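You operate a simulated robot arm through the tools that you are given. There is no shell and no other tool. Be economical: measure what you need, move in short steps, check, and stop when the job is done.

Carry out the task below with a simulated robot arm. There is one attempt and no reset: what you move stays moved.

Task
Put things in order on the top of the low carton stack. At the end: the clear cup (marked "75") from the top of the low carton stack stands where the white tub stood; the white tub from the top of the low carton stack is in the silver steel bowl; the silver tin (marked "Oil") stands where the clear cup stood; the sweets jar (marked "Lot 27") from the top of the low carton stack stands where the white film roll stood; the white film roll from the top of the low carton stack stands where the silver tin stood; whatever was shut is shut again. Leave all else as you found it, and nothing knocked over.

The check looks at the end state, three seconds after you hand in, the way a careful person would. Anything else that was tipped, shoved, dropped, spilled or broken makes it a failure.

Robot
A 7-joint arm with a two-finger parallel gripper, fixed in place. Base frame: the origin is at the foot of the arm, x ahead of it, y to its left, z up; the work surface is at about z = 0. Units: m, degrees, N and s.
With the tool pointing down near the work surface it reaches from about 0.22 to 0.58 m from the base axis. Its first joint turns from -66.0 to 66.0 degrees. Payload 2.5 kg.
Tool frame: the origin (TCP) lies between the finger pads and is the grasp point; the fingertips stand 0.023 m ahead of it; z points along the fingers, y is the line along which they close. The gripper opens to 0.094 m. The fingers are 0.038 m wide and 0.01 m thick; the gripper's body (0.054 by 0.096 m) begins 0.039 m behind the TCP.
Orientation is told as [roll, pitch, yaw] about the base's x, y, z axes, in that order, counted from this pose: with the fingers straight down and closing along the base's y, the tool's x points along the base's -x, its y along +y and its z along -z.

Tools
- The arm moves only by the tool servo_tool. Its argument "targets" is a list that holds one entry, the list of rows, each a list of 7 numbers: the turn, a rotation vector about the base's x, y, z in degrees, then the shift along the base's x, y, z in m, then the gripper command, from -1 (fully open) to 1 (shut), values between in proportion. In form: [[[wx, wy, wz, dx, dy, dz, jaw], ...]]. A call has 1 to 10 rows; each row shifts and turns the commanded pose from where the row before left it. Each row takes 0.2 s and may step no farther than 0.05 m and 8.6 degrees from the row before; otherwise, or with a gripper value out of range, the whole call is refused. Where a pose cannot be reached the arm comes as near as it can. A force on the tool above 40 N (or 10 N above the force at the start of the call, whichever is more), or a blocked arm, ends the call early, and 0.2 s more pass. The fingers move at their own pace (about 0.108 m/s each) and stop on an object; they squeeze with about 41 N. The grip force told is the motor's: it shows also when the fingers shut on nothing. Time passes only in rows, and 0.2 s behind the last, so rows that do not move let the fingers close. It gives the time, the measured TCP pose, the force on the tool (base axes), the opening and the grip force at its end, in the units of the frame above (readings bear some noise).
- Cameras (640 x 400 px; columns grow to the right, rows downward): "scene" is fixed at [0.1221, -0.4169, 0.5292]; the picture's right is [0.77, -0.64, 0.00], its down [-0.45, -0.54, -0.71] and it looks along [0.45, 0.54, -0.71] (base axes); focal length 313 px, centre (320, 200). "wrist" rides on the gripper at [-0.039, 0, -0.044] in the tool frame; the picture's right is [0.00, -1.00, 0.00], its down [0.97, 0.00, -0.24] and it looks along [0.24, 0.00, 0.97] (tool axes); focal length 218 px, centre (320, 200).
- camera(camera): a new picture of that camera. No time passes.
- probe_pixels(camera, pixels): for up to 12 pixels [column, row] of the newest picture of that camera ("zoom" is the newest enlarged one), the place [x, y, z] in the base frame of the surface seen there, good to about 0.002 m. No time passes.
- inspect(camera, box): a new picture of the part [left, top, right, bottom] of that camera's present view, enlarged. No time passes.
- finish_job(): hands the job in; it is judged then, once.

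Go step by step. Measure first, check grasps and placings, and put right what went wrong. The budget is 80 turns and 38 pictures, counting those below and the enlarged ones. Unless the task says otherwise, let go and move clear before handing in, and close with one line.

The tools are called after ">>>" as name(argument=value, ...) on one line, values as JSON. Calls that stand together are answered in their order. servo_tool: Moves the arm, as the interface text tells. Its arguments: {"type":"object","properties":{"targets":{"type":"array","items":{"type":"array","items":{"type":"array","items":{"type":"number"}}}}},"required":["targets"]} The other tools are called the same way: camera (camera) takes a picture; probe_pixels (camera, pixels) gives the place of the surface under pixels of a picture; inspect (camera, box) takes an enlarged picture of a part of a camera's view; finish_job () hands the job in.

At the start:

```text
t: 0.0
ee_pos: [0.3039, -0.2509, 0.3054]
tcp_rot: [-0.1, 0.0, 0.0]
wrist_force: [0.5, 0.0, -0.1]
width: 0.094
finger_force: 0.0
```

scene: 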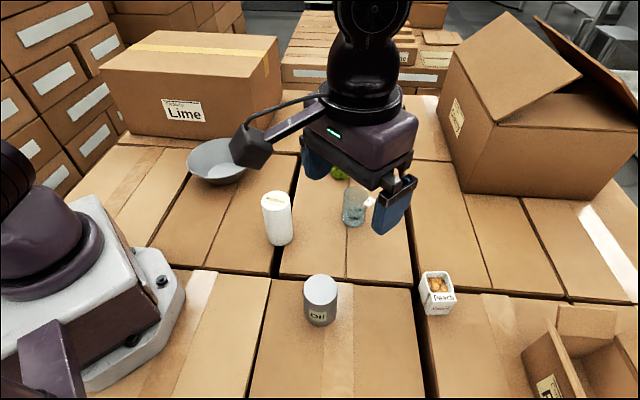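
wrist: 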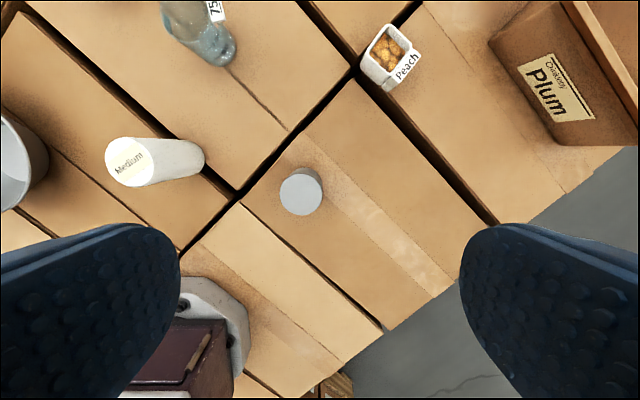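

The arm hides part of the scene (around pixel 340,170), so I'll probe the visible objects and zoom in first.

>>> inspect(camera="scene", box=[180, 120, 480, 340])

>>> probe_pixels(camera="scene", pixels=[[276, 198], [280, 240], [320, 285], [320, 322], [437, 280], [440, 310], [353, 192], [354, 224], [215, 165], [338, 174], [600, 360], [520, 170]])

```text
1.82 times, centred on (330, 230) of scene
```

zoom: 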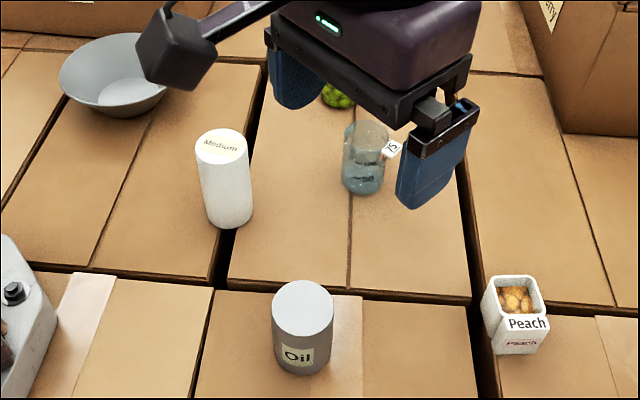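

```text
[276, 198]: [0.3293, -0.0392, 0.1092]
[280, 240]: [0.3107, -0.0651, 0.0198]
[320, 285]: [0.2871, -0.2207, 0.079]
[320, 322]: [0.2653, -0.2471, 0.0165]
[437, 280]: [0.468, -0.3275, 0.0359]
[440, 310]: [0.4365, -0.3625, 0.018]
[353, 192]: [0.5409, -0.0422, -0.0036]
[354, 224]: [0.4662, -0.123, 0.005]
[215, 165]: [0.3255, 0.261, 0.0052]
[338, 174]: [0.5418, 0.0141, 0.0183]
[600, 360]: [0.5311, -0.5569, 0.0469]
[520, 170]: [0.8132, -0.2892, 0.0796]
```

The sweets jar, tub and green things may be hidden behind the gripper. I'll lift and shift the arm to the left to uncover the middle.

>>> servo_tool(targets=[[[0, 0, 0, 0, 0.02, 0.04, -1], [0, 0, 0, 0, 0.03, 0.035, -1], [0, 0, 0, -0.01, 0.045, 0, -1], [0, 0, 0, -0.01, 0.045, 0, -1], [0, 0, 0, -0.01, 0.045, 0, -1], [0, 0, 0, -0.01, 0.045, 0, -1], [0, 0, 0, -0.01, 0.045, 0, -1], [0, 0, 0, 0, 0.045, 0, -1]]])

>>> camera(camera="scene")

>>> camera(camera="wrist")

```text
t: 1.8
ee_pos: [0.2556, 0.0714, 0.38]
tcp_rot: [0.0, 0.1, 0.0]
wrist_force: [0.2, 0.4, -0.2]
width: 0.0938
finger_force: 0.1
```

```text
34 pictures are left
```

scene: 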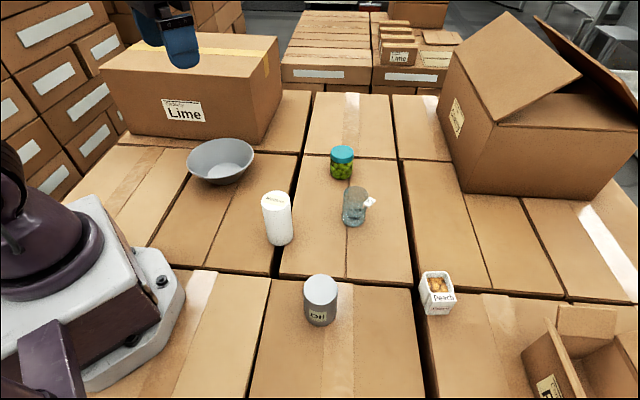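

```text
33 pictures are left
```

wrist: 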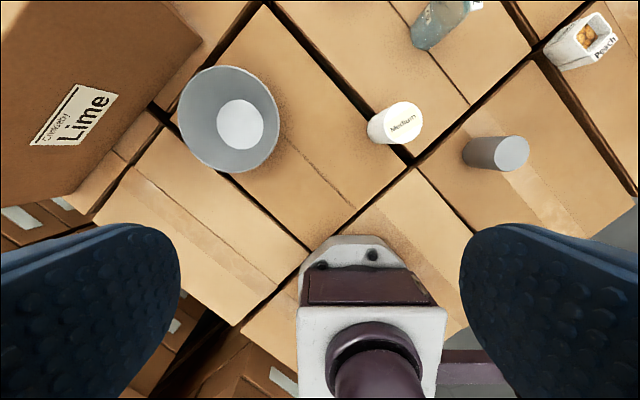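

Now everything is visible: jar (341,162), cup (354,207), roll (277,217), tin (320,300), tub (437,292), bowl (220,160). I'll enlarge and measure.

>>> inspect(camera="scene", box=[255, 135, 405, 255])

```text
3.33 times, centred on (330, 195) of scene
```

zoom: 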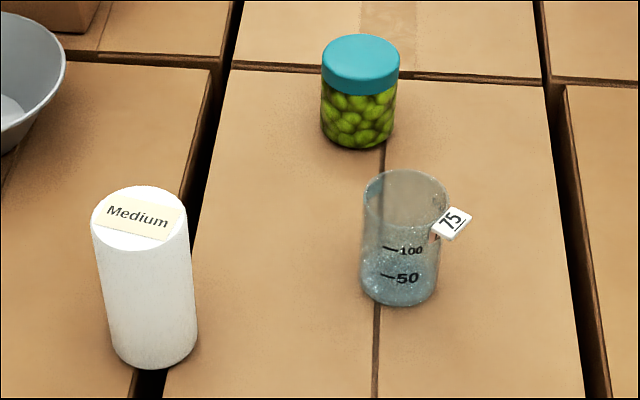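

>>> probe_pixels(camera="zoom", pixels=[[138, 192], [98, 215], [182, 215], [138, 240], [152, 366], [360, 42], [326, 60], [396, 66], [360, 85], [358, 145], [452, 222], [398, 302]])

>>> probe_pixels(camera="scene", pixels=[[320, 277], [305, 290], [335, 291], [321, 303], [320, 325], [424, 273], [448, 275], [453, 296], [428, 297], [430, 313], [453, 312], [220, 181]])

>>> inspect(camera="scene", box=[395, 240, 485, 330])

```text
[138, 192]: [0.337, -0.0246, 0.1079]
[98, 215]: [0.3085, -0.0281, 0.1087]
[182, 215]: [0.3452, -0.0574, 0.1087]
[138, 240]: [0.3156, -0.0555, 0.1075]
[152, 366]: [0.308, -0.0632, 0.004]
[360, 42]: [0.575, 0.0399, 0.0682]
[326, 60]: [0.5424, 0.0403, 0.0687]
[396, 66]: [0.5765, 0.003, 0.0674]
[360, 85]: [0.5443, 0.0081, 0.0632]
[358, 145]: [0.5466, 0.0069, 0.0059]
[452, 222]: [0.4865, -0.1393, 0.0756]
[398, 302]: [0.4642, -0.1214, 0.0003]
```

```text
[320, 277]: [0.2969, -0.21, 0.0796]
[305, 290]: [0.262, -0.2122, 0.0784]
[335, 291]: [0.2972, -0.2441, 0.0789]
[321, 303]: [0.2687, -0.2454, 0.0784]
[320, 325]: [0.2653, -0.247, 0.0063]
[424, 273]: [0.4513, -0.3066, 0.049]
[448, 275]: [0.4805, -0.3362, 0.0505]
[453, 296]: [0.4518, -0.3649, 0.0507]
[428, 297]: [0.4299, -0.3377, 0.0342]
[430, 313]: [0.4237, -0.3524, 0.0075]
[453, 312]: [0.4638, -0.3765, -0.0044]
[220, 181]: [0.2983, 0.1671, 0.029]
```

```text
4.44 times, centred on (440, 285) of scene
```

zoom: 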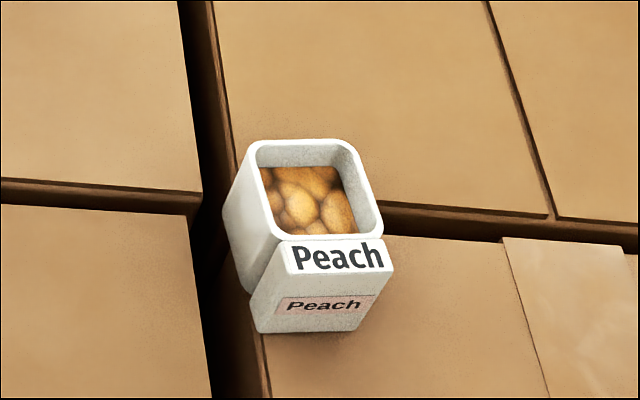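

I'll measure the bowl from the current wrist picture (rim 178–279, floor disc around 240,120), then move over cup/tub for a top view.

>>> probe_pixels(camera="wrist", pixels=[[180, 120], [277, 122], [226, 68], [232, 170], [220, 122], [261, 120], [240, 103], [240, 140], [240, 121], [400, 123], [500, 152], [120, 60]])

>>> servo_tool(targets=[[[0, 0, 0, 0.0235, -0.041, -0.008, -1], [0, 0, 0, 0.0235, -0.041, -0.008, -1], [0, 0, 0, 0.0235, -0.041, -0.008, -1], [0, 0, 0, 0.0235, -0.041, -0.008, -1], [0, 0, 0, 0.0235, -0.041, -0.008, -1], [0, 0, 0, 0.0235, -0.041, -0.008, -1], [0, 0, 0, 0.0235, -0.041, -0.008, -1]]])

>>> camera(camera="wrist")

```text
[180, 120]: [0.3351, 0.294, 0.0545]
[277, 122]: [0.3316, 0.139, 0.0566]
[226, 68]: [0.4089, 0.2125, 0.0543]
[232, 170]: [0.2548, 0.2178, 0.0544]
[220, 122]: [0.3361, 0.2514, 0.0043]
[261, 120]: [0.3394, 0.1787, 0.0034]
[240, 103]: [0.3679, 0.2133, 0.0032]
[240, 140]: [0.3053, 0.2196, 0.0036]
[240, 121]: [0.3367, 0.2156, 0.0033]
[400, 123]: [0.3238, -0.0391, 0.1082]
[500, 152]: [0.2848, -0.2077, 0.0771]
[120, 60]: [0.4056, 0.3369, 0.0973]
```

```text
t: 3.4
ee_pos: [0.4195, -0.2191, 0.3258]
tcp_rot: [-0.1, 0.0, 0.1]
wrist_force: [0.7, 0.0, 0.2]
width: 0.0938
finger_force: 0.0
```

```text
30 pictures are left
```

wrist: 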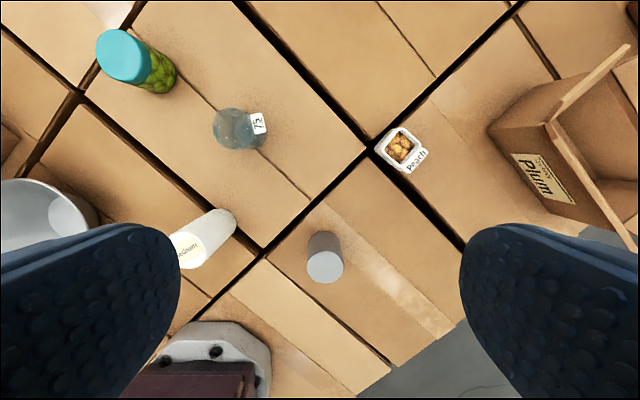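

>>> inspect(camera="wrist", box=[360, 110, 450, 190])

```text
5.00 times, centred on (405, 150) of wrist
```

zoom: 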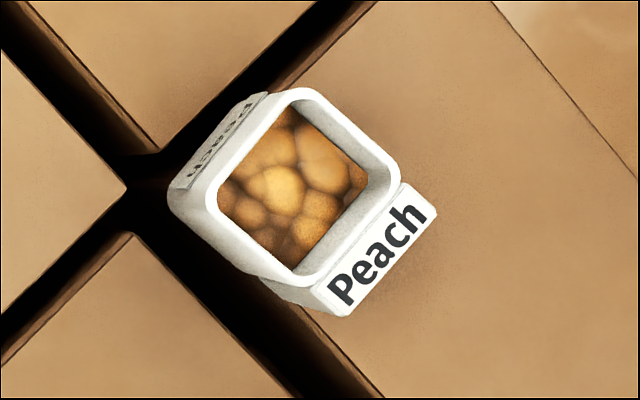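

>>> probe_pixels(camera="zoom", pixels=[[301, 93], [395, 175], [307, 280], [212, 195], [352, 128], [352, 228], [258, 245], [250, 140], [290, 195], [180, 190], [345, 312], [432, 212]])

>>> probe_pixels(camera="wrist", pixels=[[214, 128], [264, 128], [240, 108], [236, 150], [225, 120], [258, 124], [325, 265], [308, 262], [342, 264], [325, 283], [123, 56], [100, 56]])

>>> inspect(camera="wrist", box=[200, 90, 280, 160])

```text
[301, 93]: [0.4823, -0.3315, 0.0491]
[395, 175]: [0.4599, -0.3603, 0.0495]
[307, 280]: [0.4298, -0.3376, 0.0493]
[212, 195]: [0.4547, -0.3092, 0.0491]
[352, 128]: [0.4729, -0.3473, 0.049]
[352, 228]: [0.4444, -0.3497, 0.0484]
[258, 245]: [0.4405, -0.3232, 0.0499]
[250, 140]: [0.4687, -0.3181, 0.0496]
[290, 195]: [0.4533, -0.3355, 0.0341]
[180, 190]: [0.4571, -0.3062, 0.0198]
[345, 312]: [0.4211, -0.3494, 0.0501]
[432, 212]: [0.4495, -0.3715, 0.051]
```

```text
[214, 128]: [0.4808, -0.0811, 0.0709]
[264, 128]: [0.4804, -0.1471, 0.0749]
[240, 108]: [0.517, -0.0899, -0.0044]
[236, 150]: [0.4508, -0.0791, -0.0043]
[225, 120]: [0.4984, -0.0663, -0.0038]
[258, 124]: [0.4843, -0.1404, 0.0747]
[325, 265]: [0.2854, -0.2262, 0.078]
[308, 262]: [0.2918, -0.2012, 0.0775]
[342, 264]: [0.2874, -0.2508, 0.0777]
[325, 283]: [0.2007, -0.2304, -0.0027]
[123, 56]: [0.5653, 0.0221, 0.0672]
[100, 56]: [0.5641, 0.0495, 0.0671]
```

```text
5.71 times, centred on (240, 125) of wrist
```

zoom: 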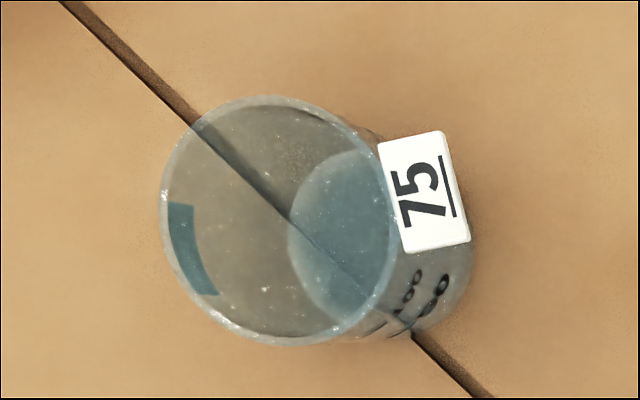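

Tub centre ≈ (0.457,-0.335), plain faces along −37°. I need the cup rim and tag geometry now.

>>> probe_pixels(camera="zoom", pixels=[[163, 210], [270, 98], [275, 342], [385, 300], [335, 115], [198, 130], [200, 305], [380, 145], [405, 250], [440, 135], [468, 238], [182, 250]])

>>> inspect(camera="scene", box=[330, 175, 390, 235])

```text
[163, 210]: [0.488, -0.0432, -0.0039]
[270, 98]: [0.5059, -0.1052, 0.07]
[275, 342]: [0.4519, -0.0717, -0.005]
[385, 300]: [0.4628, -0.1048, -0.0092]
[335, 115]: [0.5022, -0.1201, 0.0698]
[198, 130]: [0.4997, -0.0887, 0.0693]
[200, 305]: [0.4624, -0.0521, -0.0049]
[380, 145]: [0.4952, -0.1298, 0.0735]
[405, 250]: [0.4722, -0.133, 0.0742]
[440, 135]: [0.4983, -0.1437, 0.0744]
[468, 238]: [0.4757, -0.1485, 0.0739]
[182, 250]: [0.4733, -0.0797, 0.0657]
```

```text
6.67 times, centred on (360, 205) of scene
```

zoom: 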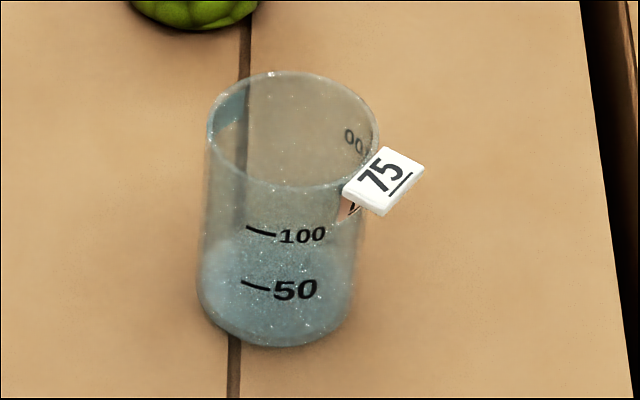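

Cup rim centre ≈ (0.480,-0.107), r≈0.026, tag pointing toward −y. Start with the tub: move above it with yaw +52.7°.

>>> servo_tool(targets=[[[0, 0, 7.53, 0.0053, -0.0165, -0.02, -1], [0, 0, 7.53, 0.0053, -0.0165, -0.02, -1], [0, 0, 7.53, 0.0053, -0.0165, -0.02, -1], [0, 0, 7.53, 0.0053, -0.0165, -0.02, -1], [0, 0, 7.53, 0.0053, -0.0165, -0.02, -1], [0, 0, 7.53, 0.0053, -0.0165, -0.02, -1], [0, 0, 7.52, 0.0054, -0.0166, -0.02, -1], [0, 0, 0, 0, 0, 0, -1]]])

>>> camera(camera="wrist")

```text
t: 5.2
ee_pos: [0.4542, -0.3334, 0.185]
tcp_rot: [0.0, 0.0, 53.0]
wrist_force: [0.0, -1.4, 0.9]
width: 0.0942
finger_force: 0.0
```

```text
26 pictures are left
```

wrist: 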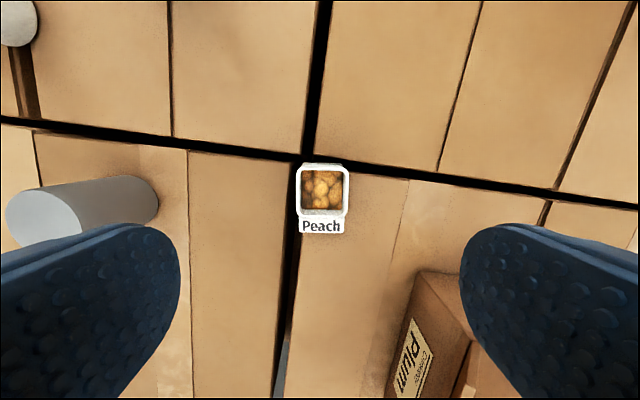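

>>> probe_pixels(camera="wrist", pixels=[[422, 272], [450, 278], [470, 345], [400, 360], [414, 320], [301, 190], [343, 190], [322, 168], [322, 212]])

```text
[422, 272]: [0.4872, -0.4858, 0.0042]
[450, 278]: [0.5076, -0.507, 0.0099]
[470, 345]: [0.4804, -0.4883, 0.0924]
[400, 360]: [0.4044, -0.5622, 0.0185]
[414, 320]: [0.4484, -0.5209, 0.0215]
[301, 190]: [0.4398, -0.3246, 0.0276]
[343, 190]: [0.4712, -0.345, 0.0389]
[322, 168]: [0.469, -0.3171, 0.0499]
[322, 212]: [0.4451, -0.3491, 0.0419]
```

Plum carton is over 0.1 m away, clear. Descend to z≈0.036.

>>> servo_tool(targets=[[[0, 0, 0, 0.001, 0, -0.035, -1], [0, 0, 0, 0.001, -0.001, -0.035, -1], [0, 0, 0, 0, 0, -0.035, -1], [0, 0, 0, 0, 0, -0.025, -0.6], [0, 0, 0, 0, 0, -0.019, -0.4], [0, 0, 0, 0, 0, 0, -0.3]]])

>>> inspect(camera="scene", box=[380, 220, 500, 330])

```text
t: 6.6
ee_pos: [0.4577, -0.3328, 0.0352]
tcp_rot: [0.0, -0.1, 52.7]
wrist_force: [0.1, -0.4, -0.4]
width: 0.0612
finger_force: 0.0
```

```text
3.64 times, centred on (440, 275) of scene
```

zoom: 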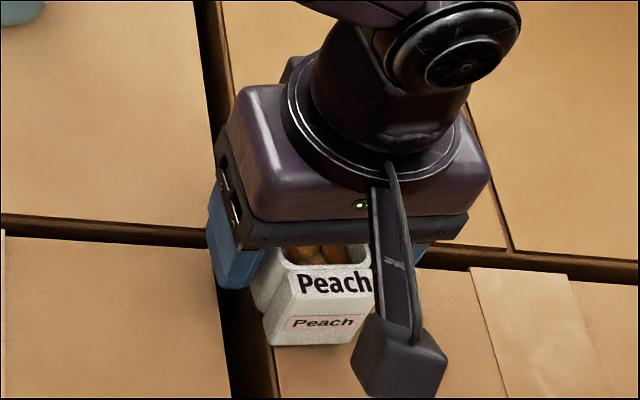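

Fingers straddle the plain faces of the tub. Close and lift a little.

>>> servo_tool(targets=[[[0, 0, 0, 0, 0, 0, 0.1], [0, 0, 0, 0, 0, 0, 0.5], [0, 0, 0, 0, 0, 0, 0.8], [0, 0, 0, 0, 0, 0.02, 0.8], [0, 0, 0, 0, 0, 0.03, 0.8]]])

>>> camera(camera="wrist")

```text
t: 7.8
ee_pos: [0.4573, -0.3352, 0.0873]
tcp_rot: [0.0, 0.0, 52.8]
wrist_force: [0.7, 0.1, 0.9]
width: 0.0095
finger_force: 0.0
```

```text
24 pictures are left
```

wrist: 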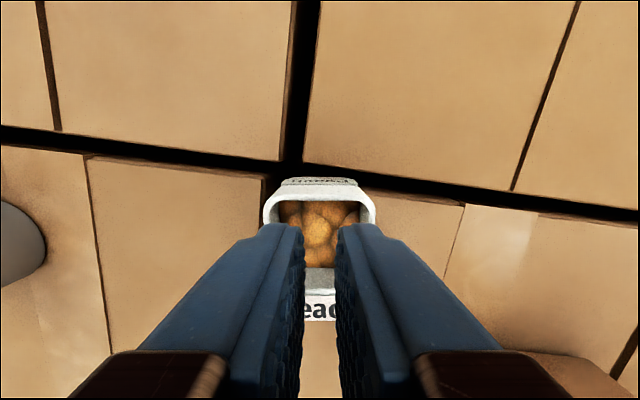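

The fingers slipped off: width 0.0095 with the tub still standing. I'll rise, open and re-measure it.

>>> servo_tool(targets=[[[0, 0, 0, 0, 0, 0.04, 0.8], [0, 0, 0, 0, 0, 0.05, -1], [0, 0, 0, 0, 0, 0, -1], [0, 0, 0, 0, 0, 0, -1]]])

>>> inspect(camera="wrist", box=[270, 140, 370, 240])

>>> inspect(camera="scene", box=[380, 220, 500, 330])

```text
t: 8.8
ee_pos: [0.4572, -0.3357, 0.1748]
tcp_rot: [0.0, 0.0, 52.6]
wrist_force: [0.4, 0.2, 0.0]
width: 0.0939
finger_force: 0.1
```

```text
4.00 times, centred on (320, 190) of wrist
```

zoom: 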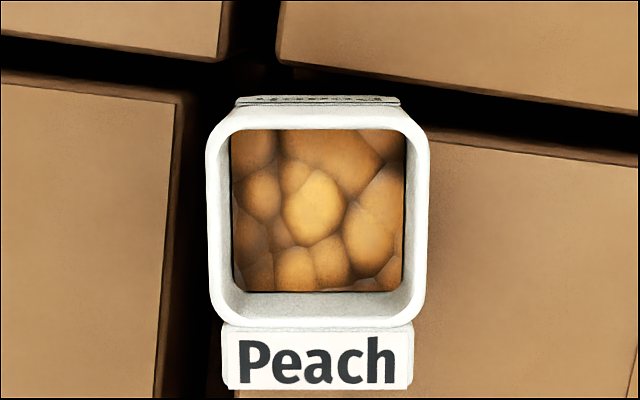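

```text
3.64 times, centred on (440, 275) of scene
```

zoom: 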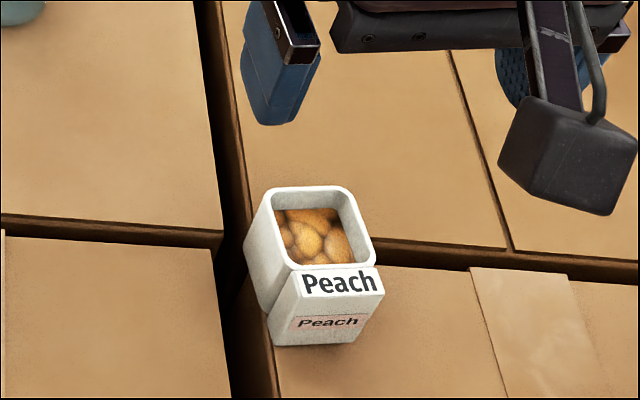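

>>> probe_pixels(camera="zoom", pixels=[[270, 225], [300, 190], [350, 192], [372, 240], [290, 265], [252, 250], [275, 320], [270, 350], [355, 342], [362, 320]])

>>> servo_tool(targets=[[[0, 0, 0, 0, 0, -0.04, -1], [0, 0, 0, 0, 0, -0.04, -1], [0, 0, 0, 0, 0, -0.03, -1], [0, 0, 0, 0, 0, -0.02, -0.6], [0, 0, 0, 0, 0, -0.015, -0.4], [0, 0, 0, 0, 0, 0, 0], [0, 0, 0, 0, 0, 0, 0.4], [0, 0, 0, 0, 0, 0, 1], [0, 0, 0, 0, 0, 0, 1], [0, 0, 0, 0, 0, 0, 1]]])

>>> camera(camera="wrist")

```text
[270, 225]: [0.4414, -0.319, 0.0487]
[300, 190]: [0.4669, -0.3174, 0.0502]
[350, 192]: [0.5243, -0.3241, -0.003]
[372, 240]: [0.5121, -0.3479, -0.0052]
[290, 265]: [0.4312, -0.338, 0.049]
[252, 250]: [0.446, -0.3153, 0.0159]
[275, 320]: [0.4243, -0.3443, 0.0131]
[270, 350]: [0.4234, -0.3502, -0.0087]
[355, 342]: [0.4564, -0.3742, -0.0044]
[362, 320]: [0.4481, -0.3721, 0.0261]
```

```text
t: 11.0
ee_pos: [0.4575, -0.3354, 0.0301]
tcp_rot: [-0.1, -0.1, 52.7]
wrist_force: [0.5, 0.8, -0.2]
width: 0.0436
finger_force: 40.7
```

```text
21 pictures are left
```

wrist: 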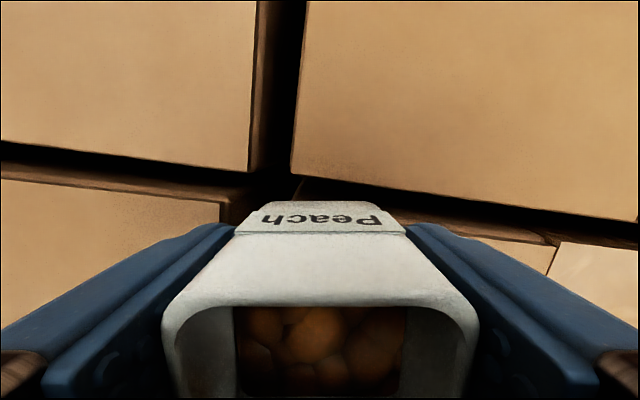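

Now gripped: width 0.0436, 40.7 N. Lift gently and check.

>>> servo_tool(targets=[[[0, 0, 0, 0, 0, 0.004, 1], [0, 0, 0, 0, 0, 0.006, 1], [0, 0, 0, 0, 0, 0.01, 1], [0, 0, 0, 0, 0, 0.01, 1]]])

```text
t: 12.0
ee_pos: [0.4589, -0.3341, 0.0598]
tcp_rot: [0.0, 0.0, 52.6]
wrist_force: [0.2, -0.5, -0.9]
width: 0.0436
finger_force: 41.1
```

Holding. Raise and travel over toward the bowl.

>>> servo_tool(targets=[[[0, 0, 0, 0, 0, 0.025, 1], [0, 0, 0, 0, 0, 0.04, 1], [0, 0, 0, 0, 0, 0.045, 1], [0, 0, 0, 0, 0, 0.03, 1], [0, 0, 0, -0.005, 0.022, 0.02, 1], [0, 0, 0, -0.00954, 0.04235, 0, 1], [0, 0, 0, -0.00954, 0.04235, 0, 1], [0, 0, 0, -0.00954, 0.04235, 0, 1], [0, 0, 0, -0.00954, 0.04235, 0, 1], [0, 0, 0, -0.00954, 0.04235, 0, 1]]])

>>> servo_tool(targets=[[[0, 0, 0, -0.00954, 0.04235, 0, 1], [0, 0, 0, -0.00954, 0.04235, 0, 1], [0, 0, 0, -0.00954, 0.04235, 0, 1], [0, 0, 0, -0.00954, 0.04235, 0, 1], [0, 0, 0, -0.00954, 0.04235, 0, 1], [0, 0, 0, -0.00954, 0.04235, 0, 1], [0, 0, 0, -0.00954, 0.04235, 0, 1], [0, 0, 0, -0.005, 0.022, 0, 1], [0, 0, 0, 0, 0, 0, 1]]])

>>> camera(camera="wrist")

```text
t: 14.2
ee_pos: [0.407, -0.103, 0.2213]
tcp_rot: [0.0, -0.1, 52.8]
wrist_force: [0.5, 0.2, -1.1]
width: 0.0432
finger_force: 41.3
```

```text
t: 16.2
ee_pos: [0.3342, 0.2187, 0.2221]
tcp_rot: [-0.1, 0.0, 52.7]
wrist_force: [0.4, -1.0, 0.3]
width: 0.0435
finger_force: 41.2
```

```text
20 pictures are left
```

wrist: 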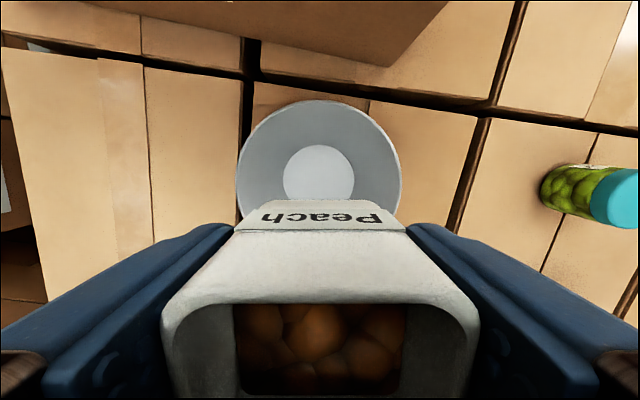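

Centred above the bowl. There is a side bracket with a cube on the hand (tool +x side); I'll measure it now to avoid hitting things.

>>> camera(camera="scene")

```text
19 pictures are left
```

scene: 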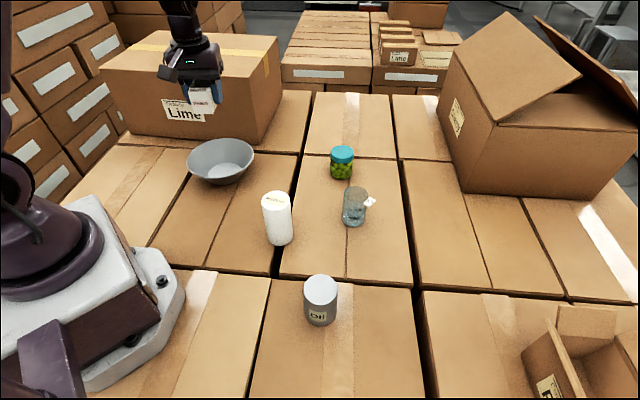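

>>> inspect(camera="scene", box=[130, 0, 260, 110])

```text
3.64 times, centred on (195, 55) of scene
```

zoom: 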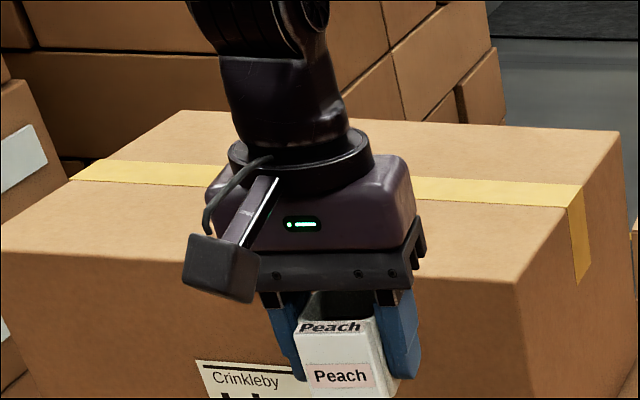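

>>> probe_pixels(camera="zoom", pixels=[[215, 265], [250, 290], [190, 270], [240, 265], [260, 200], [305, 225], [345, 275], [400, 150], [525, 290], [180, 112]])

```text
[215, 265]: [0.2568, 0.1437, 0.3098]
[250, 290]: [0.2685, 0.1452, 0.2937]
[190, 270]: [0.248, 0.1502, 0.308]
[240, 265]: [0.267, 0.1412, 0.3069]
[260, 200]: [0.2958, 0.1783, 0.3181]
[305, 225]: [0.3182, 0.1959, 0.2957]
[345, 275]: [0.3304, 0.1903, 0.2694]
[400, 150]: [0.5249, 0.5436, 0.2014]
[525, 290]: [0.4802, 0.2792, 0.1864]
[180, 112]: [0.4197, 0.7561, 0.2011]
```

Cube bottom is about 0.07 above TCP and 0.11 out; it's clear here. Lower the tub into the bowl.

>>> servo_tool(targets=[[[0, 0, 0, 0.001, -0.001, -0.04, 1], [0, 0, 0, 0, 0, -0.045, 1], [0, 0, 0, 0, 0, -0.04, 1], [0, 0, 0, 0, 0, -0.03, 1], [0, 0, 0, 0, 0, -0.018, 1], [0, 0, 0, 0, 0, -0.008, 1], [0, 0, 0, 0, 0, -0.003, 1], [0, 0, 0, 0, 0, -0.002, 1]]])

>>> inspect(camera="scene", box=[150, 80, 290, 200])

```text
t: 18.0
ee_pos: [0.3362, 0.2171, 0.0337]
tcp_rot: [0.0, 0.1, 52.7]
wrist_force: [0.2, 0.8, -0.7]
width: 0.0434
finger_force: 41.0
```

```text
3.33 times, centred on (220, 140) of scene
```

zoom: 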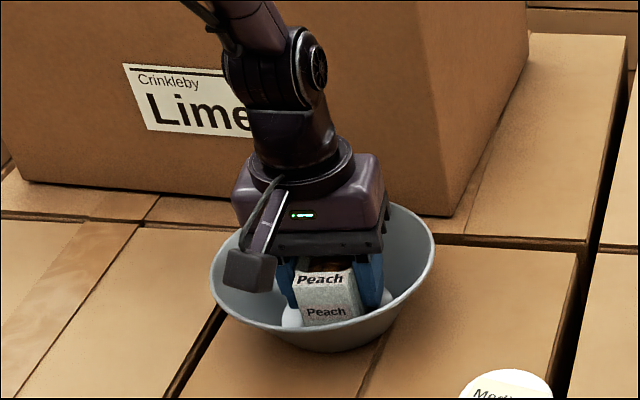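

Tub is in the bowl at floor height. Ease down a little further, open slightly and rise.

>>> servo_tool(targets=[[[0, 0, 0, 0, 0, -0.0015, 1], [0, 0, 0, 0, 0, 0, 1], [0, 0, 0, 0, 0, 0, -0.1], [0, 0, 0, 0, 0, 0, -0.25], [0, 0, 0, 0, 0, 0, -0.25], [0, 0, 0, 0, 0, 0.02, -0.25], [0, 0, 0, 0, 0, 0.03, -0.25], [0, 0, 0, 0, 0, 0.05, -0.25], [0, 0, 0, 0, 0, 0.05, -0.25]]])

>>> camera(camera="wrist")

```text
t: 20.0
ee_pos: [0.3344, 0.217, 0.1829]
tcp_rot: [0.1, 0.1, 52.7]
wrist_force: [0.2, -0.2, -2.6]
width: 0.0496
finger_force: 0.0
```

```text
16 pictures are left
```

wrist: 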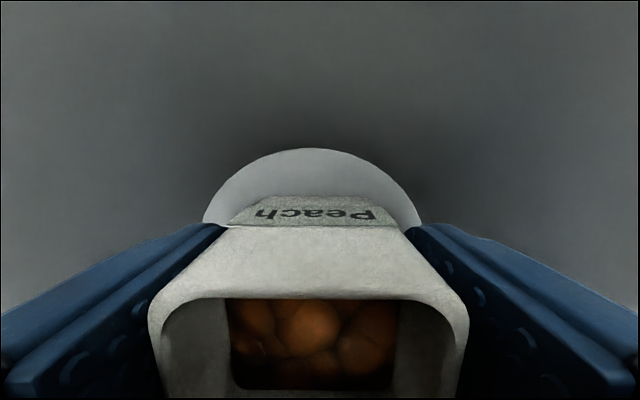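

The fingers wedged against the bowl wall (width 0.0496 rather than 0.058) and lifted bowl and tub together. I'll put it straight back down, gently.

>>> servo_tool(targets=[[[0, 0, 0, 0, 0, -0.02, -0.25], [0, 0, 0, 0, 0, -0.03, -0.25], [0, 0, 0, 0, 0, -0.03, -0.25], [0, 0, 0, 0, 0, -0.025, -0.25], [0, 0, 0, 0, 0, -0.02, -0.25], [0, 0, 0, 0, 0, -0.012, -0.25], [0, 0, 0, 0, 0, -0.006, -0.25], [0, 0, 0, 0, 0, -0.004, -0.25], [0, 0, 0, 0, 0, 0, -0.25]]])

>>> inspect(camera="scene", box=[150, 80, 290, 200])

```text
t: 21.7
ee_pos: [0.3376, 0.2207, 0.0423]
tcp_rot: [-0.2, -0.6, 52.6]
wrist_force: [1.4, 0.5, 6.6]
width: 0.0558
finger_force: 0.0
stopped in row 8: the force on the tool passed its limit (the readings are from after the stop); the commanded pose is now the measured one
```

```text
3.33 times, centred on (220, 140) of scene
```

zoom: 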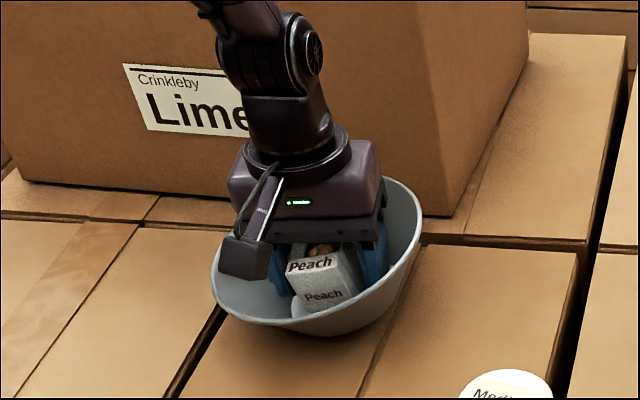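

The bowl is tilted, hung up on one finger about 10 mm high. Easing the fingers inward lets it slide down.

>>> servo_tool(targets=[[[0, 0, 0, 0, 0, 0, -0.15], [0, 0, 0, 0, 0, -0.001, -0.12], [0, 0, 0, 0, 0, -0.001, -0.1], [0, 0, 0, 0, 0, -0.001, -0.07], [0, 0, 0, 0, 0, -0.001, -0.04], [0, 0, 0, 0, 0, 0, -0.02]]])

>>> inspect(camera="scene", box=[150, 80, 290, 200])

```text
t: 23.1
ee_pos: [0.3363, 0.2206, 0.0373]
tcp_rot: [-0.1, -0.7, 52.8]
wrist_force: [0.4, -0.5, 0.2]
width: 0.0478
finger_force: 0.0
```

```text
3.33 times, centred on (220, 140) of scene
```

zoom: 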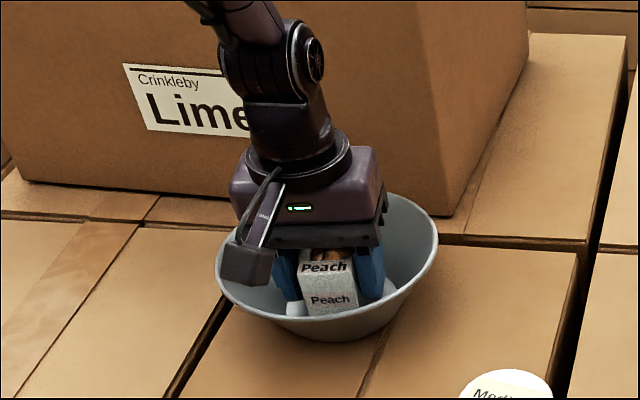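

Bowl is flat again and the tub upright. Lift straight up slowly with the narrow jaw, with a check midway.

>>> servo_tool(targets=[[[0, 0, 0, 0, 0, 0.004, -0.02], [0, 0, 0, 0, 0, 0.006, -0.02], [0, 0, 0, 0, 0, 0.01, -0.02], [0, 0, 0, 0, 0, 0.01, -0.02], [0, 0, 0, 0, 0, 0.01, -0.02]]])

>>> inspect(camera="scene", box=[150, 80, 290, 200])

```text
t: 24.3
ee_pos: [0.3362, 0.2184, 0.077]
tcp_rot: [0.0, -0.6, 52.8]
wrist_force: [-1.5, -0.2, -0.1]
width: 0.0479
finger_force: 0.0
```

```text
3.33 times, centred on (220, 140) of scene
```

zoom: 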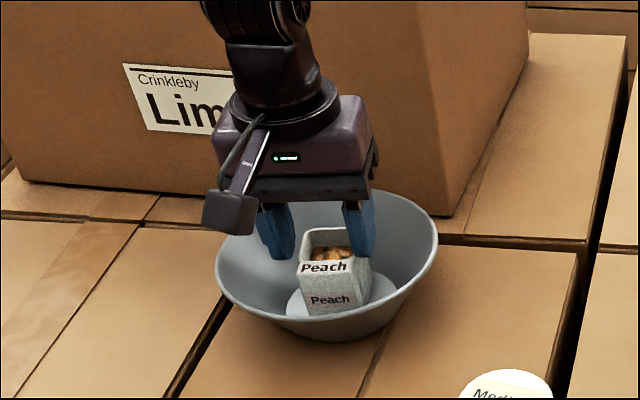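

Tub stands in the bowl. Check how far the bowl shifted from its original spot (rim centre was 0.333,0.2165).

>>> probe_pixels(camera="zoom", pixels=[[217, 262], [436, 240], [400, 197], [330, 324], [250, 300], [420, 280], [378, 285], [290, 305], [330, 310], [408, 202], [395, 230]])

>>> servo_tool(targets=[[[0, 0, 0, 0, 0, 0.04, -0.02], [0, 0, 0, 0, 0, 0.05, -0.02], [0, 0, 0, -0.03, -0.02, 0.04, -0.5], [0, 0, -8, -0.02, -0.03, 0.02, -1], [0, 0, -8, 0, -0.03, 0.02, -1], [0, 0, 0, 0, 0, 0, -1]]])

>>> camera(camera="wrist")

```text
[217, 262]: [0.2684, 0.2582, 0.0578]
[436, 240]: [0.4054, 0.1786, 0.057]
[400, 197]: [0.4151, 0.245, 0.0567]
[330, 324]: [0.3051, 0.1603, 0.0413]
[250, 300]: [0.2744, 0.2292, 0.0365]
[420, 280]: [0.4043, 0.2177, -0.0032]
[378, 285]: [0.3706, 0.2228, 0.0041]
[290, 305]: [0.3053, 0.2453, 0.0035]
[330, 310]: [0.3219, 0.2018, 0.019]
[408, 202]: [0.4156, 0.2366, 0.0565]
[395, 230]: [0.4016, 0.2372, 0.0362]
```

```text
refused: row 3 steps farther than a row can; nothing moved
```

```text
12 pictures are left
```

wrist: 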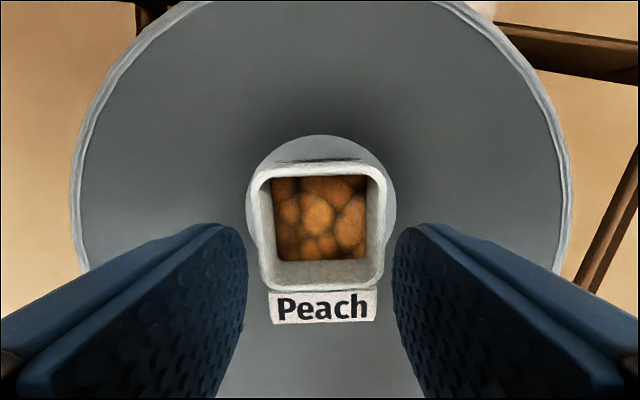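

The bowl seems to have shifted several mm. I'll rise straight up and measure the full rim from above.

>>> servo_tool(targets=[[[0, 0, 0, 0, 0, 0.03, -0.02], [0, 0, 0, 0, 0, 0.04, -0.02], [0, 0, 0, 0, 0, 0.045, 0.3], [0, 0, 0, 0, 0, 0.045, 1], [0, 0, 0, 0, 0, 0.02, 1]]])

>>> camera(camera="wrist")

```text
t: 25.5
ee_pos: [0.3375, 0.2207, 0.2575]
tcp_rot: [-0.1, -0.5, 52.7]
wrist_force: [-0.1, 0.2, -0.6]
width: 0.0
finger_force: 41.3
```

```text
11 pictures are left
```

wrist: 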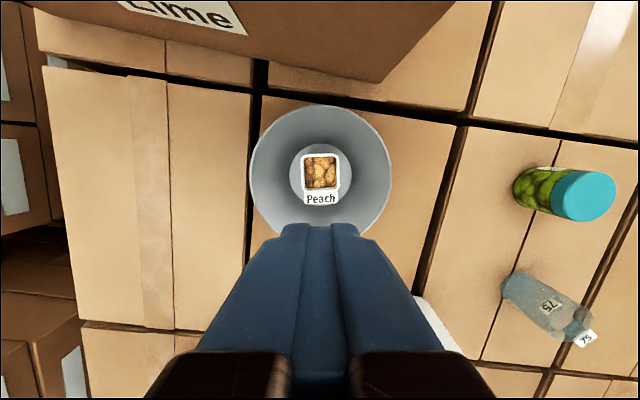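

>>> probe_pixels(camera="wrist", pixels=[[252, 174], [389, 174], [320, 107], [270, 127], [370, 125], [264, 213], [378, 213], [291, 175], [350, 175], [321, 145], [321, 157], [321, 184]])

```text
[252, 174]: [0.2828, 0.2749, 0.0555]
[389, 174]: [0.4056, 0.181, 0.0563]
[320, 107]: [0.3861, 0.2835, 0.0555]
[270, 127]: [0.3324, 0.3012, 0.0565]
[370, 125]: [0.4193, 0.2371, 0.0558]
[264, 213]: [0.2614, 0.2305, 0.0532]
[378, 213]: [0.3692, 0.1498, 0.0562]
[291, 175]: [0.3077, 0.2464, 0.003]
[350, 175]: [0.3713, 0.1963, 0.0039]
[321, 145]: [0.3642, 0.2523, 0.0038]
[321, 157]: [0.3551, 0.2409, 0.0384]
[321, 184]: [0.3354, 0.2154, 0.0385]
```

Bowl centre is now about (0.3395,0.2215), ~6 mm from before, flat, tub upright on its floor: acceptable. Next the cup: swing to above (0.480,-0.107) with yaw −81° (perpendicular to tag).

>>> servo_tool(targets=[[[0, 0, -8.36, 0.0089, -0.0205, 0, 1], [0, 0, -8.36, 0.0089, -0.0205, 0, 0.5], [0, 0, -8.36, 0.0089, -0.0205, 0, -1], [0, 0, -8.36, 0.0089, -0.0205, 0, -1], [0, 0, -8.36, 0.0089, -0.0205, 0, -1], [0, 0, -8.36, 0.0089, -0.0205, 0, -1], [0, 0, -8.36, 0.0089, -0.0205, 0, -1], [0, 0, -8.36, 0.0089, -0.0205, 0, -1], [0, 0, -8.36, 0.0089, -0.0205, 0, -1], [0, 0, -8.36, 0.0089, -0.0205, 0, -1]]])

>>> servo_tool(targets=[[[0, 0, -8.36, 0.0089, -0.0205, -0.01, -1], [0, 0, -8.36, 0.0089, -0.0205, -0.015, -1], [0, 0, -8.36, 0.0089, -0.0205, -0.015, -1], [0, 0, -8.36, 0.0089, -0.0205, -0.015, -1], [0, 0, -8.36, 0.0089, -0.0205, -0.005, -1], [0, 0, -8.36, 0.0089, -0.0205, 0, -1], [0, 0, 0, 0, 0, 0, -1]]])

>>> camera(camera="wrist")

```text
t: 27.7
ee_pos: [0.4249, 0.0134, 0.2598]
tcp_rot: [-0.1, -0.5, -31.1]
wrist_force: [-0.1, 0.7, -0.1]
width: 0.0941
finger_force: 0.1
```

```text
t: 29.3
ee_pos: [0.4794, -0.1067, 0.1966]
tcp_rot: [-0.2, -0.6, -81.1]
wrist_force: [0.2, 0.2, -0.4]
width: 0.0942
finger_force: 0.1
```

```text
10 pictures are left
```

wrist: 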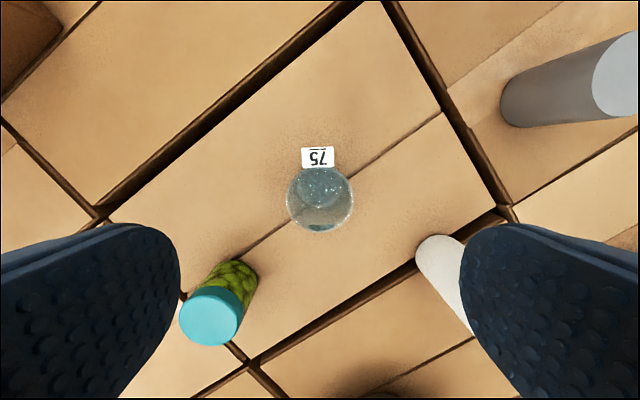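

Cup is centred at (320,198) with the tag clear of both fingers. Level out the 0.6° tilt, descend to z≈0.045 and close.

>>> servo_tool(targets=[[[0.62, -0.1, 0, 0.0005, 0, -0.035, -1], [0, 0, 0, 0, 0, -0.04, -1], [0, 0, 0, 0, 0, -0.035, -1], [0, 0, 0, 0, 0, -0.025, -0.8], [0, 0, 0, 0, 0, -0.0165, -0.6], [0, 0, 0, 0, 0, 0, -0.4], [0, 0, 0, 0, 0, 0, -0.2], [0, 0, 0, 0, 0, 0, 0], [0, 0, 0, 0, 0, 0, 0.2], [0, 0, 0, 0, 0, 0, 0.6]]])

>>> servo_tool(targets=[[[0, 0, 0, 0, 0, 0, 1], [0, 0, 0, 0, 0, 0, 1], [0, 0, 0, 0, 0, 0.002, 1], [0, 0, 0, 0, 0, 0.004, 1], [0, 0, 0, 0, 0, 0.008, 1], [0, 0, 0, 0, 0, 0.01, 1]]])

>>> inspect(camera="scene", box=[260, 120, 450, 250])

```text
t: 31.5
ee_pos: [0.4804, -0.1059, 0.0485]
tcp_rot: [-0.1, -0.1, -81.0]
wrist_force: [0.3, -0.8, 0.3]
width: 0.0528
finger_force: 41.1
```

```text
t: 32.9
ee_pos: [0.4807, -0.1071, 0.0706]
tcp_rot: [0.0, 0.1, -80.9]
wrist_force: [0.4, 0.5, -1.1]
width: 0.0525
finger_force: 41.4
```

```text
3.08 times, centred on (355, 185) of scene
```

zoom: 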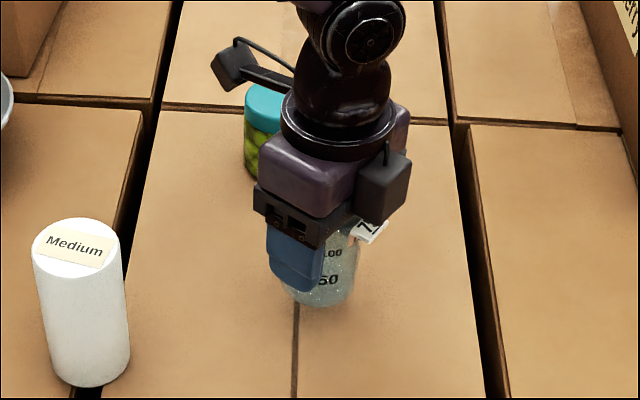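

Cup is held upright (width 0.0525). Carry it smoothly at moderate height to the tub's spot (0.457,-0.335).

>>> servo_tool(targets=[[[0, 0, 0, 0, 0, 0.012, 1], [0, 0, 0, 0, -0.003, 0.015, 1], [0, 0, 0, -0.001, -0.008, 0.012, 1], [0, 0, 0, -0.0015, -0.015, 0.005, 1], [0, 0, 0, -0.0025, -0.02, 0, 1], [0, 0, 0, -0.003, -0.025, 0, 1], [0, 0, 0, -0.003, -0.028, 0, 1], [0, 0, 0, -0.003, -0.028, 0, 1], [0, 0, 0, -0.003, -0.028, 0, 1], [0, 0, 0, -0.003, -0.025, 0, 1]]])

>>> servo_tool(targets=[[[0, 0, 0, -0.002, -0.02, 0, 1], [0, 0, 0, -0.001, -0.015, -0.003, 1], [0, 0, 0, -0.0005, -0.008, -0.008, 1], [0, 0, 0, 0, -0.0046, -0.013, 1], [0, 0, 0, 0, 0, -0.015, 1], [0, 0, 0, 0, 0, -0.012, 1], [0, 0, 0, 0, 0, -0.007, 1], [0, 0, 0, 0, 0, 0, 1]]])

>>> inspect(camera="scene", box=[370, 200, 520, 340])

```text
t: 35.1
ee_pos: [0.4591, -0.2881, 0.1158]
tcp_rot: [-0.1, 0.0, -81.0]
wrist_force: [0.0, 1.0, -1.2]
width: 0.0531
finger_force: 41.1
```

```text
t: 36.9
ee_pos: [0.456, -0.3343, 0.0558]
tcp_rot: [0.1, 0.1, -81.1]
wrist_force: [-0.2, -0.6, 0.3]
width: 0.0527
finger_force: 40.7
```

```text
2.86 times, centred on (445, 270) of scene
```

zoom: 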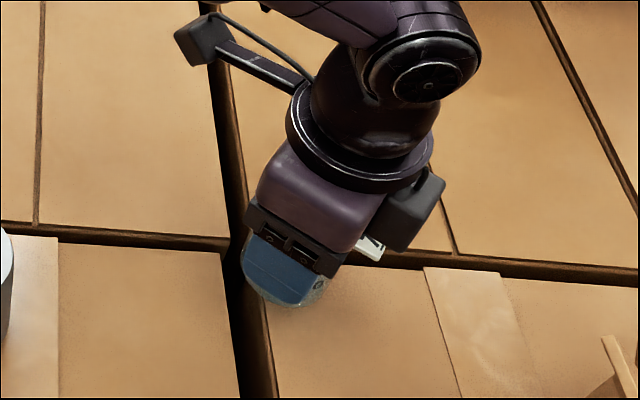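

Commanded height is 10 mm above contact. Lower gently.

>>> servo_tool(targets=[[[0, 0, 0, 0, 0, -0.004, 1], [0, 0, 0, 0, 0, -0.003, 1], [0, 0, 0, 0, 0, -0.002, 1], [0, 0, 0, 0, 0, -0.001, 1], [0, 0, 0, 0, 0, 0, 1]]])

```text
t: 38.1
ee_pos: [0.4581, -0.3357, 0.0479]
tcp_rot: [0.0, -0.1, -81.1]
wrist_force: [-4.4, 2.8, 18.4]
width: 0.0528
finger_force: 40.9
```

Firm contact (18 N). Back off under a millimetre, open slowly, and rise.

>>> servo_tool(targets=[[[0, 0, 0, 0, 0, 0.001, 1], [0, 0, 0, 0, 0, 0, 0], [0, 0, 0, 0, 0, 0, -0.3], [0, 0, 0, 0, 0, 0, -0.8], [0, 0, 0, 0, 0, 0, -0.8], [0, 0, 0, 0, 0, 0.02, -0.8], [0, 0, 0, 0, 0, 0.03, -0.8], [0, 0, 0, 0, 0, 0.045, -0.8], [0, 0, 0, 0, 0, 0.05, -0.8]]])

>>> camera(camera="wrist")

```text
t: 40.1
ee_pos: [0.4561, -0.3354, 0.1916]
tcp_rot: [0.0, 0.1, -81.1]
wrist_force: [-0.6, -0.8, -0.6]
width: 0.0844
finger_force: 0.1
```

```text
7 pictures are left
```

wrist: 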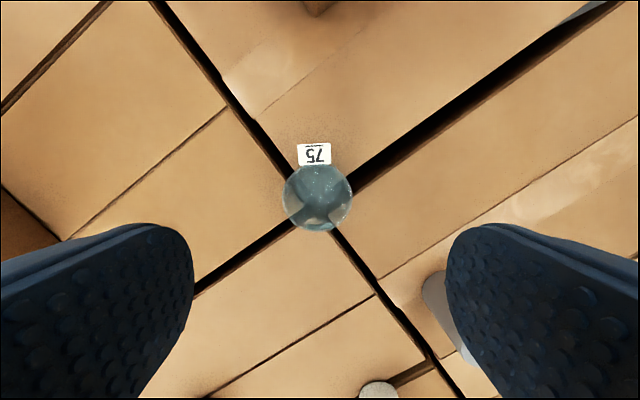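

Cup stands upright at the tub's spot, water in it, tag intact. Next the tin at (0.282,-0.227): move over and descend with the same yaw.

>>> servo_tool(targets=[[[0, 0, 0, -0.0348, 0.0217, 0, -1], [0, 0, 0, -0.0348, 0.0217, 0, -1], [0, 0, 0, -0.0348, 0.0217, 0, -1], [0, 0, 0, -0.0348, 0.0217, 0, -1], [0, 0, 0, -0.0348, 0.0217, 0, -1], [0, 0, 0, 0, 0, 0, -1]]])

>>> camera(camera="wrist")

```text
t: 41.5
ee_pos: [0.2824, -0.2249, 0.1895]
tcp_rot: [0.0, 0.0, -81.0]
wrist_force: [-0.9, 0.4, -0.2]
width: 0.0941
finger_force: 0.0
```

```text
6 pictures are left
```

wrist: 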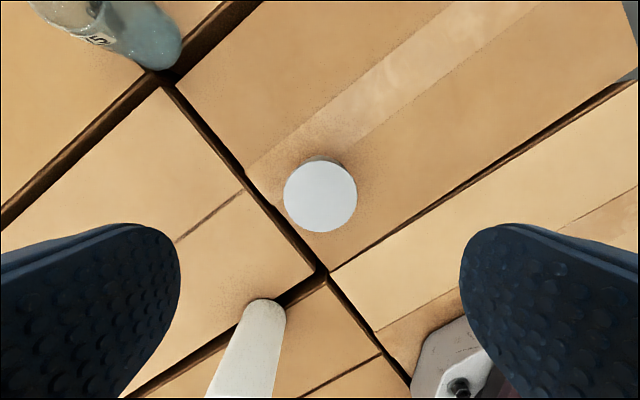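

>>> probe_pixels(camera="wrist", pixels=[[286, 197], [355, 197], [320, 164], [320, 230], [320, 197], [267, 302], [284, 312], [246, 312], [300, 240]])

```text
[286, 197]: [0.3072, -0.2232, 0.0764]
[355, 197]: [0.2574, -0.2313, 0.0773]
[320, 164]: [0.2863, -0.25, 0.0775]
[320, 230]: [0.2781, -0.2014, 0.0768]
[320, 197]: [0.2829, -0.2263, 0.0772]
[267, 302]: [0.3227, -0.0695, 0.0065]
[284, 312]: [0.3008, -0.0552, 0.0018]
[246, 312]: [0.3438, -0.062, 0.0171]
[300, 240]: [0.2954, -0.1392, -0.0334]
```

Tin centre (0.282,-0.2265), aligned. Descend, close.

>>> servo_tool(targets=[[[0, 0, 0, 0, -0.001, -0.035, -1], [0, 0, 0, 0, 0, -0.04, -1], [0, 0, 0, 0, 0, -0.035, -1], [0, 0, 0, 0, 0, -0.022, -0.8], [0, 0, 0, 0, 0, -0.0115, -0.6], [0, 0, 0, 0, 0, 0, -0.3], [0, 0, 0, 0, 0, 0, 0], [0, 0, 0, 0, 0, 0, 0.4], [0, 0, 0, 0, 0, 0, 1], [0, 0, 0, 0, 0, 0, 1]]])

>>> servo_tool(targets=[[[0, 0, 0, 0, 0, 0.004, 1], [0, 0, 0, 0, 0, 0.006, 1], [0, 0, 0, 0, 0, 0.01, 1], [0, 0, 0, 0, 0, 0, 1]]])

```text
t: 43.7
ee_pos: [0.2818, -0.2269, 0.0495]
tcp_rot: [0.0, 0.2, -81.1]
wrist_force: [-0.7, 0.6, 0.4]
width: 0.0553
finger_force: 40.6
```

```text
t: 44.7
ee_pos: [0.2823, -0.2262, 0.0698]
tcp_rot: [0.1, 0.1, -81.2]
wrist_force: [0.3, -0.5, -2.1]
width: 0.0552
finger_force: 40.9
```

Tin lifted. Raise and carry to the cup's spot (0.480,-0.107).

>>> servo_tool(targets=[[[0, 0, 0, 0, 0, 0.02, 1], [0, 0, 0, 0, 0, 0.03, 1], [0, 0, 0, 0.0248, 0.0149, 0, 1], [0, 0, 0, 0.0248, 0.0149, 0, 1], [0, 0, 0, 0.0248, 0.0149, 0, 1], [0, 0, 0, 0.0248, 0.0149, 0, 1], [0, 0, 0, 0.0248, 0.0149, 0, 1], [0, 0, 0, 0.0248, 0.0149, 0, 1], [0, 0, 0, 0.0248, 0.0149, 0, 1], [0, 0, 0, 0.0246, 0.0149, 0, 1]]])

>>> servo_tool(targets=[[[0, 0, 0, 0, 0, -0.015, 1], [0, 0, 0, 0, 0, -0.025, 1], [0, 0, 0, 0, 0, -0.018, 1], [0, 0, 0, 0, 0, -0.006, 1], [0, 0, 0, 0, 0, -0.003, 1], [0, 0, 0, 0, 0, -0.002, 1], [0, 0, 0, 0, 0, 0, 1]]])

```text
t: 46.9
ee_pos: [0.4801, -0.1079, 0.1182]
tcp_rot: [0.0, -0.1, -81.2]
wrist_force: [-0.4, -0.1, -2.3]
width: 0.0552
finger_force: 41.0
```

```text
t: 48.5
ee_pos: [0.4816, -0.1067, 0.0493]
tcp_rot: [0.0, 0.1, -81.1]
wrist_force: [-0.1, 0.7, -1.4]
width: 0.0553
finger_force: 40.9
```

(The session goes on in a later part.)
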